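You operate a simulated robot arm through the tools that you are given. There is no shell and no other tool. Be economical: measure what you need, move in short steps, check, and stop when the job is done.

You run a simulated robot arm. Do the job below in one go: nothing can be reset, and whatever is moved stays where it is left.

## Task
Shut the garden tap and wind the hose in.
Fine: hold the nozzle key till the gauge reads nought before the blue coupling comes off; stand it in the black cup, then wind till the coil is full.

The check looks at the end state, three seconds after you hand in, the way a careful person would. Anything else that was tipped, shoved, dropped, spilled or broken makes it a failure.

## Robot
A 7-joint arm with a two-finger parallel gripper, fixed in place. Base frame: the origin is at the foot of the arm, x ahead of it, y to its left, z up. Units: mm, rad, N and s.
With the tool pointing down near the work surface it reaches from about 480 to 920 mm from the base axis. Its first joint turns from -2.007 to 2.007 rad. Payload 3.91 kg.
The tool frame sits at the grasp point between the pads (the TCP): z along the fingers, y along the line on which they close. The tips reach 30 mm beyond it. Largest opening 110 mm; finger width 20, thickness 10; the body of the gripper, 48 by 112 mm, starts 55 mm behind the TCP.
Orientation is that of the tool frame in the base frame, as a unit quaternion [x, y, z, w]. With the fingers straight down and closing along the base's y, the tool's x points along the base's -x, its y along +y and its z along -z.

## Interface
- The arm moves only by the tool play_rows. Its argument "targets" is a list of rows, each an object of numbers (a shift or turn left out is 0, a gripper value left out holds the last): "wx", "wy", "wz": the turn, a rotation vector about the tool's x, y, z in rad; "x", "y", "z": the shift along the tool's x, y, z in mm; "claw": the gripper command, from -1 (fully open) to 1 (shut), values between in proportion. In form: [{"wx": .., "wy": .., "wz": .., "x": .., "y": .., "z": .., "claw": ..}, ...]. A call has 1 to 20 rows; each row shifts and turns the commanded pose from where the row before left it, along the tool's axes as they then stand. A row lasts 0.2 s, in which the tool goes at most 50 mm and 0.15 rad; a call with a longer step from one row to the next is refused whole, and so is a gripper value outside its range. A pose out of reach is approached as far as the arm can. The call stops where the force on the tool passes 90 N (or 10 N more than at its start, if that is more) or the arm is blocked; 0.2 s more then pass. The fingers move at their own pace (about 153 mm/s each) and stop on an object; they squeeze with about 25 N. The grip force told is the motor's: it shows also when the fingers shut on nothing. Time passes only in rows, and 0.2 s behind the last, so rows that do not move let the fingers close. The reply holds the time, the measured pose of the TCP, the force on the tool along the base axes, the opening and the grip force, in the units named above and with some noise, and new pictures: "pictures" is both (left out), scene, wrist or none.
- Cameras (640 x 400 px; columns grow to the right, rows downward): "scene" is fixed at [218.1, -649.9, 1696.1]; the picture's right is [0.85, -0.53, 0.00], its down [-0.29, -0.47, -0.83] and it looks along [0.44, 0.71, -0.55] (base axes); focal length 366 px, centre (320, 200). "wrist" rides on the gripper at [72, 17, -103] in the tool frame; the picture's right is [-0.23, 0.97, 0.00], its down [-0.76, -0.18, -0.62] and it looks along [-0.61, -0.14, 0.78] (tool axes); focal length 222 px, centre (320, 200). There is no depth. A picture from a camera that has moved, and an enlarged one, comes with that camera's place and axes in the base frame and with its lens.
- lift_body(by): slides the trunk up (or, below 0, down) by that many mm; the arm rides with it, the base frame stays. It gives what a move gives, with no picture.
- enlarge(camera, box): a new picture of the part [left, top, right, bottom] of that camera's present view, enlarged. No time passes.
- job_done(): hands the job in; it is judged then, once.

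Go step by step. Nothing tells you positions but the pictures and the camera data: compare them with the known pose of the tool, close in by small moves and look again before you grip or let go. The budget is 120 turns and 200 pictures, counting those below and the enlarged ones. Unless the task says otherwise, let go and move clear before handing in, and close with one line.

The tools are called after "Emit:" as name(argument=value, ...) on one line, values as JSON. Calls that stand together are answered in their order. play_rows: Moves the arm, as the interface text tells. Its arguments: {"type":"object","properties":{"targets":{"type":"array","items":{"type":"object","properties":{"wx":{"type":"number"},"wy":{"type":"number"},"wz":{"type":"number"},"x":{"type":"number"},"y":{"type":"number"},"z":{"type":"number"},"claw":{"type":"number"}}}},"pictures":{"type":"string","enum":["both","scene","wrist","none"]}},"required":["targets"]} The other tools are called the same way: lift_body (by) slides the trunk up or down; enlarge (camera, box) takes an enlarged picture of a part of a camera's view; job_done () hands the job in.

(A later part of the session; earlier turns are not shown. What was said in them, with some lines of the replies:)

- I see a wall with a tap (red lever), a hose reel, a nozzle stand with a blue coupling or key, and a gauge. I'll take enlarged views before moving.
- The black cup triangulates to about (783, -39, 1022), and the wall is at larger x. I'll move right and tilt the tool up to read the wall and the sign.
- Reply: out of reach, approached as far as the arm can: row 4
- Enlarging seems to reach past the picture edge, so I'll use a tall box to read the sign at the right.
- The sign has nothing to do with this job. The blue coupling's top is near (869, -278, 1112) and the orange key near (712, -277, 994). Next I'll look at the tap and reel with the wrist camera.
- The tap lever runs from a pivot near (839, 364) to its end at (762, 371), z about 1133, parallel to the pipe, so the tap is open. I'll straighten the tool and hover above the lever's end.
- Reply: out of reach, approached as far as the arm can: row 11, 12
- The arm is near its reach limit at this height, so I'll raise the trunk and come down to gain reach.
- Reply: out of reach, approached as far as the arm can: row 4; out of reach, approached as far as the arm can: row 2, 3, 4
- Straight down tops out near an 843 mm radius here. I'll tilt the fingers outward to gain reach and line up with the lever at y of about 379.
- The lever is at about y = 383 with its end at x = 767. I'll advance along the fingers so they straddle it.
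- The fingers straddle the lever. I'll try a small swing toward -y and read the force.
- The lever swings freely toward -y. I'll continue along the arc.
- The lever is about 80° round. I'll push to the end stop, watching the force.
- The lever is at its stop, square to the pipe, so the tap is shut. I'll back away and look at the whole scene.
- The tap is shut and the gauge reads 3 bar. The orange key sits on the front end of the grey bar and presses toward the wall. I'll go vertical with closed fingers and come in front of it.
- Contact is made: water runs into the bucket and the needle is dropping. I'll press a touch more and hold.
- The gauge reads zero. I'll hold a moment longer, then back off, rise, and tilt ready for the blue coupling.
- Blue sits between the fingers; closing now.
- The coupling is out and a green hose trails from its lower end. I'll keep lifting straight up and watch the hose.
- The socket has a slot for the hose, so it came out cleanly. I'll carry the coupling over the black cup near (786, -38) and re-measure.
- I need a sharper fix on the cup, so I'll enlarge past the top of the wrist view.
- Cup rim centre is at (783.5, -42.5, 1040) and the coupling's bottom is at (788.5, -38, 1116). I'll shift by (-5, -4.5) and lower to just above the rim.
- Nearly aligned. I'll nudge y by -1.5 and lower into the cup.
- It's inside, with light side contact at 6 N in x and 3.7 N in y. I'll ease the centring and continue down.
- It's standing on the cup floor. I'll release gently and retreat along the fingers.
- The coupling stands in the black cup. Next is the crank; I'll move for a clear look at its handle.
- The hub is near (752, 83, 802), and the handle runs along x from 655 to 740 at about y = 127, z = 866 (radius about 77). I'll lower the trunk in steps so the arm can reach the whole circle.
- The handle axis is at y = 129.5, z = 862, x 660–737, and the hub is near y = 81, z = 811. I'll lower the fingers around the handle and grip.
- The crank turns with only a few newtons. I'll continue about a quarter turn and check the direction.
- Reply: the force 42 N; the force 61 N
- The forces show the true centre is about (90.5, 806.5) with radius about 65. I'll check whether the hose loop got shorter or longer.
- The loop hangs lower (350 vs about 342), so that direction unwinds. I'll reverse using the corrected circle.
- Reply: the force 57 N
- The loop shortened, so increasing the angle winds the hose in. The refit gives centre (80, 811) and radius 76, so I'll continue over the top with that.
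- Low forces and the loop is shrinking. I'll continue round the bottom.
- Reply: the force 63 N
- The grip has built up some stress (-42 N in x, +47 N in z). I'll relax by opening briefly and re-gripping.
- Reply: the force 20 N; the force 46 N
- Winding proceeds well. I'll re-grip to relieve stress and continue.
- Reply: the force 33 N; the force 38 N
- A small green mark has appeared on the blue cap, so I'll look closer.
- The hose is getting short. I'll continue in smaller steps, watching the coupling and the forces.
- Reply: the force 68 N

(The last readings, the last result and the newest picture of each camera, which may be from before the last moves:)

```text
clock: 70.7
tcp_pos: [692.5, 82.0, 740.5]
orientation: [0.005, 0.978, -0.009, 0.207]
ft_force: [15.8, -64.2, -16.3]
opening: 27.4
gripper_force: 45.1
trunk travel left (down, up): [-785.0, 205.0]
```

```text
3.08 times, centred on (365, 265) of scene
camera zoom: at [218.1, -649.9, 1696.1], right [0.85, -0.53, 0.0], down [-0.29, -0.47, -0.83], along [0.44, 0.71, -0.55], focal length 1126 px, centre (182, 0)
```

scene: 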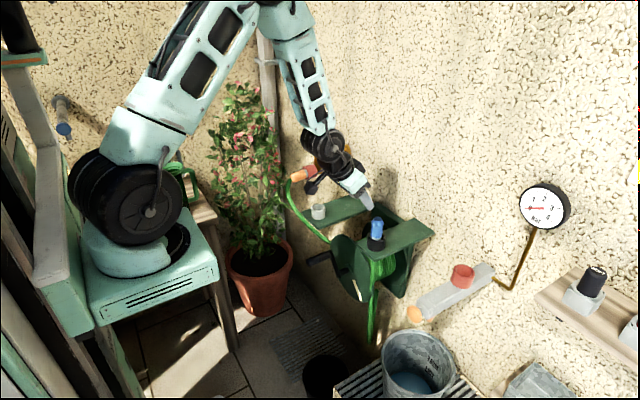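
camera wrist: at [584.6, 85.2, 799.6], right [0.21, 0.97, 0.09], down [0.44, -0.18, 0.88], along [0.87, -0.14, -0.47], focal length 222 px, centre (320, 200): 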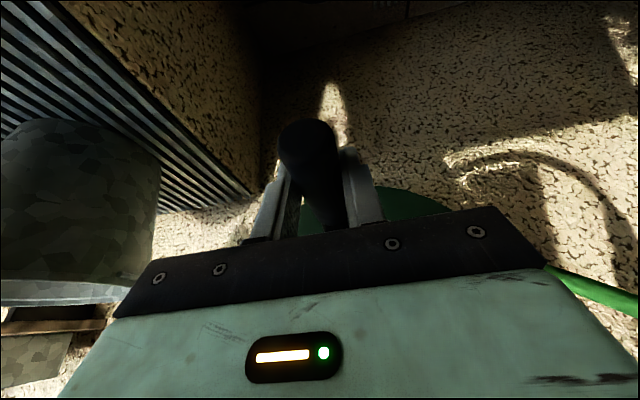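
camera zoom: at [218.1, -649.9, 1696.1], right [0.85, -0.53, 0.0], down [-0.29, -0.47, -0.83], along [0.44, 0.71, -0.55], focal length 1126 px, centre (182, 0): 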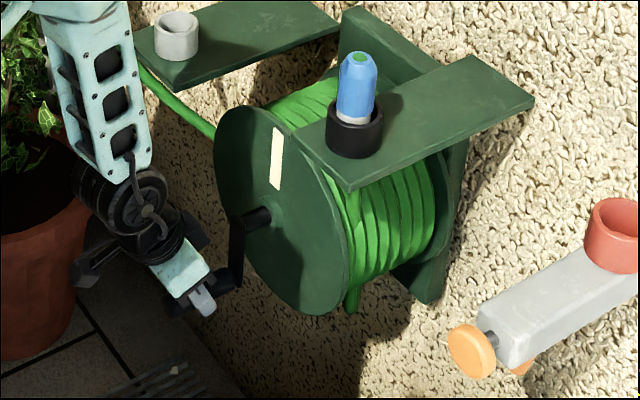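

The crank hit a firm stop (64 N opposing), so the coil is full. I'll unload the force and release.

Emit:
play_rows(targets=[{"y": -6}, {"y": -5, "x": 0.5, "z": 1}, {}], pictures="none")

Emit:
enlarge(camera="scene", box=[310, 200, 420, 330])

```text
clock: 71.5
tcp_pos: [690.9, 81.1, 741.7]
orientation: [0.001, 0.978, -0.002, 0.21]
ft_force: [-10.6, -43.4, 28.1]
opening: 26.8
gripper_force: 44.5
trunk travel left (down, up): [-785.0, 205.0]
```

```text
3.08 times, centred on (365, 265) of scene
camera zoom: at [218.1, -649.9, 1696.1], right [0.85, -0.53, 0.0], down [-0.29, -0.47, -0.83], along [0.44, 0.71, -0.55], focal length 1126 px, centre (182, 0)
```

zoom: 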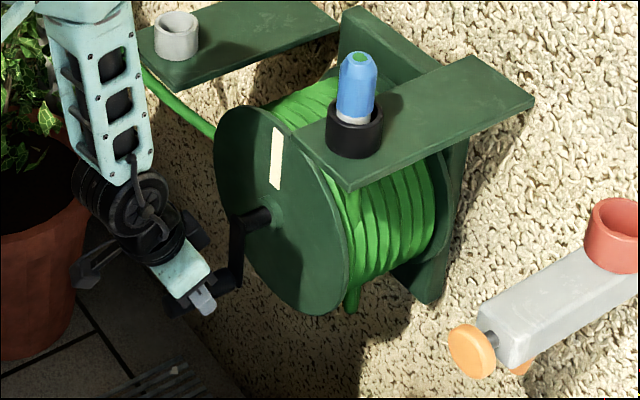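

Emit:
play_rows(targets=[{"y": -4}, {"y": -3}, {}], pictures="none")

```text
clock: 72.3
tcp_pos: [691.0, 80.4, 741.1]
orientation: [-0.001, 0.977, 0.0, 0.212]
ft_force: [-6.3, -17.9, 34.2]
opening: 26.8
gripper_force: 44.9
trunk travel left (down, up): [-785.0, 205.0]
```

Now unloaded enough; I'll open wide and retreat up along the fingers and away.

Emit:
play_rows(targets=[{"y": -1.5, "claw": 0.3}, {"claw": 0}, {}, {"z": -20}, {"z": -30}, {"z": -30}, {"z": -40}, {"z": -40}, {"x": 20, "z": -30}, {}], pictures="both")

Emit:
enlarge(camera="scene", box=[290, 200, 430, 340])

```text
clock: 74.5
tcp_pos: [593.2, 76.8, 903.2]
orientation: [0.0, 0.978, 0.0, 0.208]
ft_force: [0.6, -0.5, 0.2]
opening: 54.9
gripper_force: 0.0
trunk travel left (down, up): [-785.0, 205.0]
camera wrist: at [485.6, 95.6, 968.0], right [0.21, 0.97, 0.09], down [0.44, -0.18, 0.88], along [0.87, -0.14, -0.47], focal length 222 px, centre (320, 200)
```

scene: 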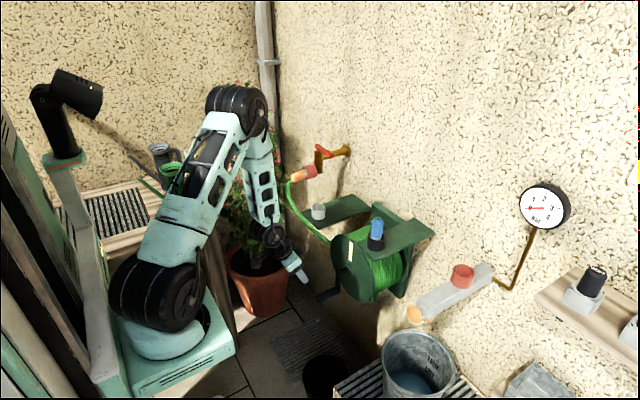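
wrist: 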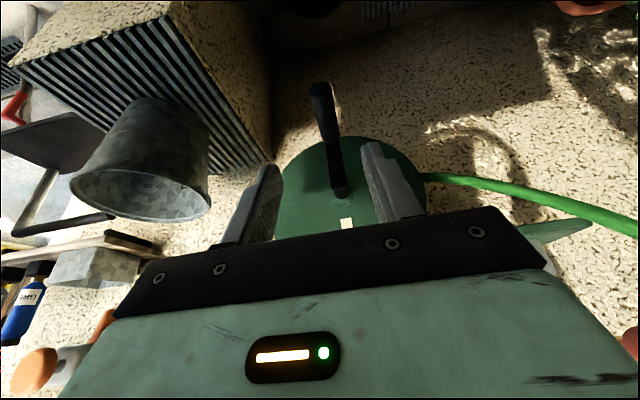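

```text
2.86 times, centred on (360, 270) of scene
camera zoom: at [218.1, -649.9, 1696.1], right [0.85, -0.53, 0.0], down [-0.29, -0.47, -0.83], along [0.44, 0.71, -0.55], focal length 1046 px, centre (206, 0)
```

zoom: 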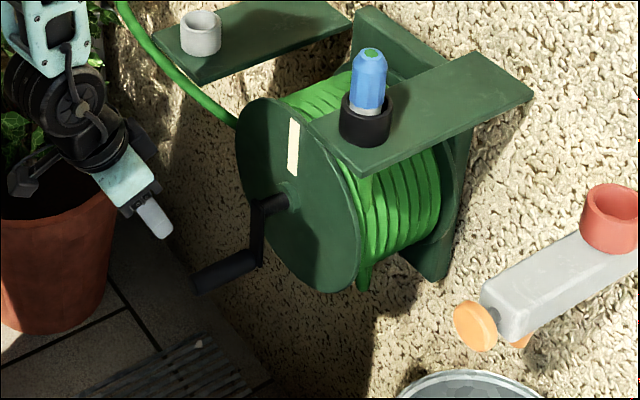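

Everything looks right; one last check of the tap lever and gauge.

Emit:
enlarge(camera="scene", box=[280, 120, 380, 220])

Emit:
enlarge(camera="scene", box=[470, 160, 600, 240])

```text
4.00 times, centred on (330, 170) of scene
camera zoom: at [218.1, -649.9, 1696.1], right [0.85, -0.53, 0.0], down [-0.29, -0.47, -0.83], along [0.44, 0.71, -0.55], focal length 1464 px, centre (280, 320)
```

zoom: 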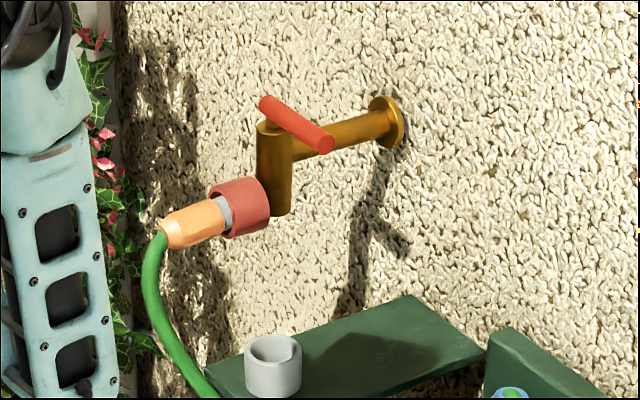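

```text
4.92 times, centred on (535, 200) of scene
camera zoom: at [218.1, -649.9, 1696.1], right [0.85, -0.53, 0.0], down [-0.29, -0.47, -0.83], along [0.44, 0.71, -0.55], focal length 1802 px, centre (-738, 200)
```

zoom: 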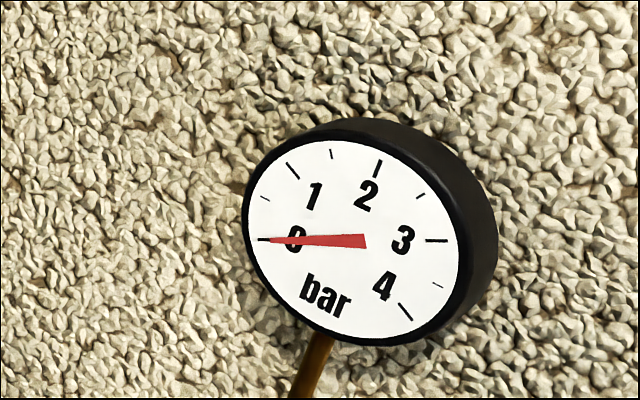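

The tap lever is square to its pipe, the gauge reads zero, the coupling stands in the black cup, and the coil is wound to its stop. I'm handing in.

Emit:
job_done()

```text
The job is handed in.
```

The tap is shut, the gauge was at zero before the blue coupling came off, the coupling stands in the black cup, and the hose is wound in until the crank stopped.
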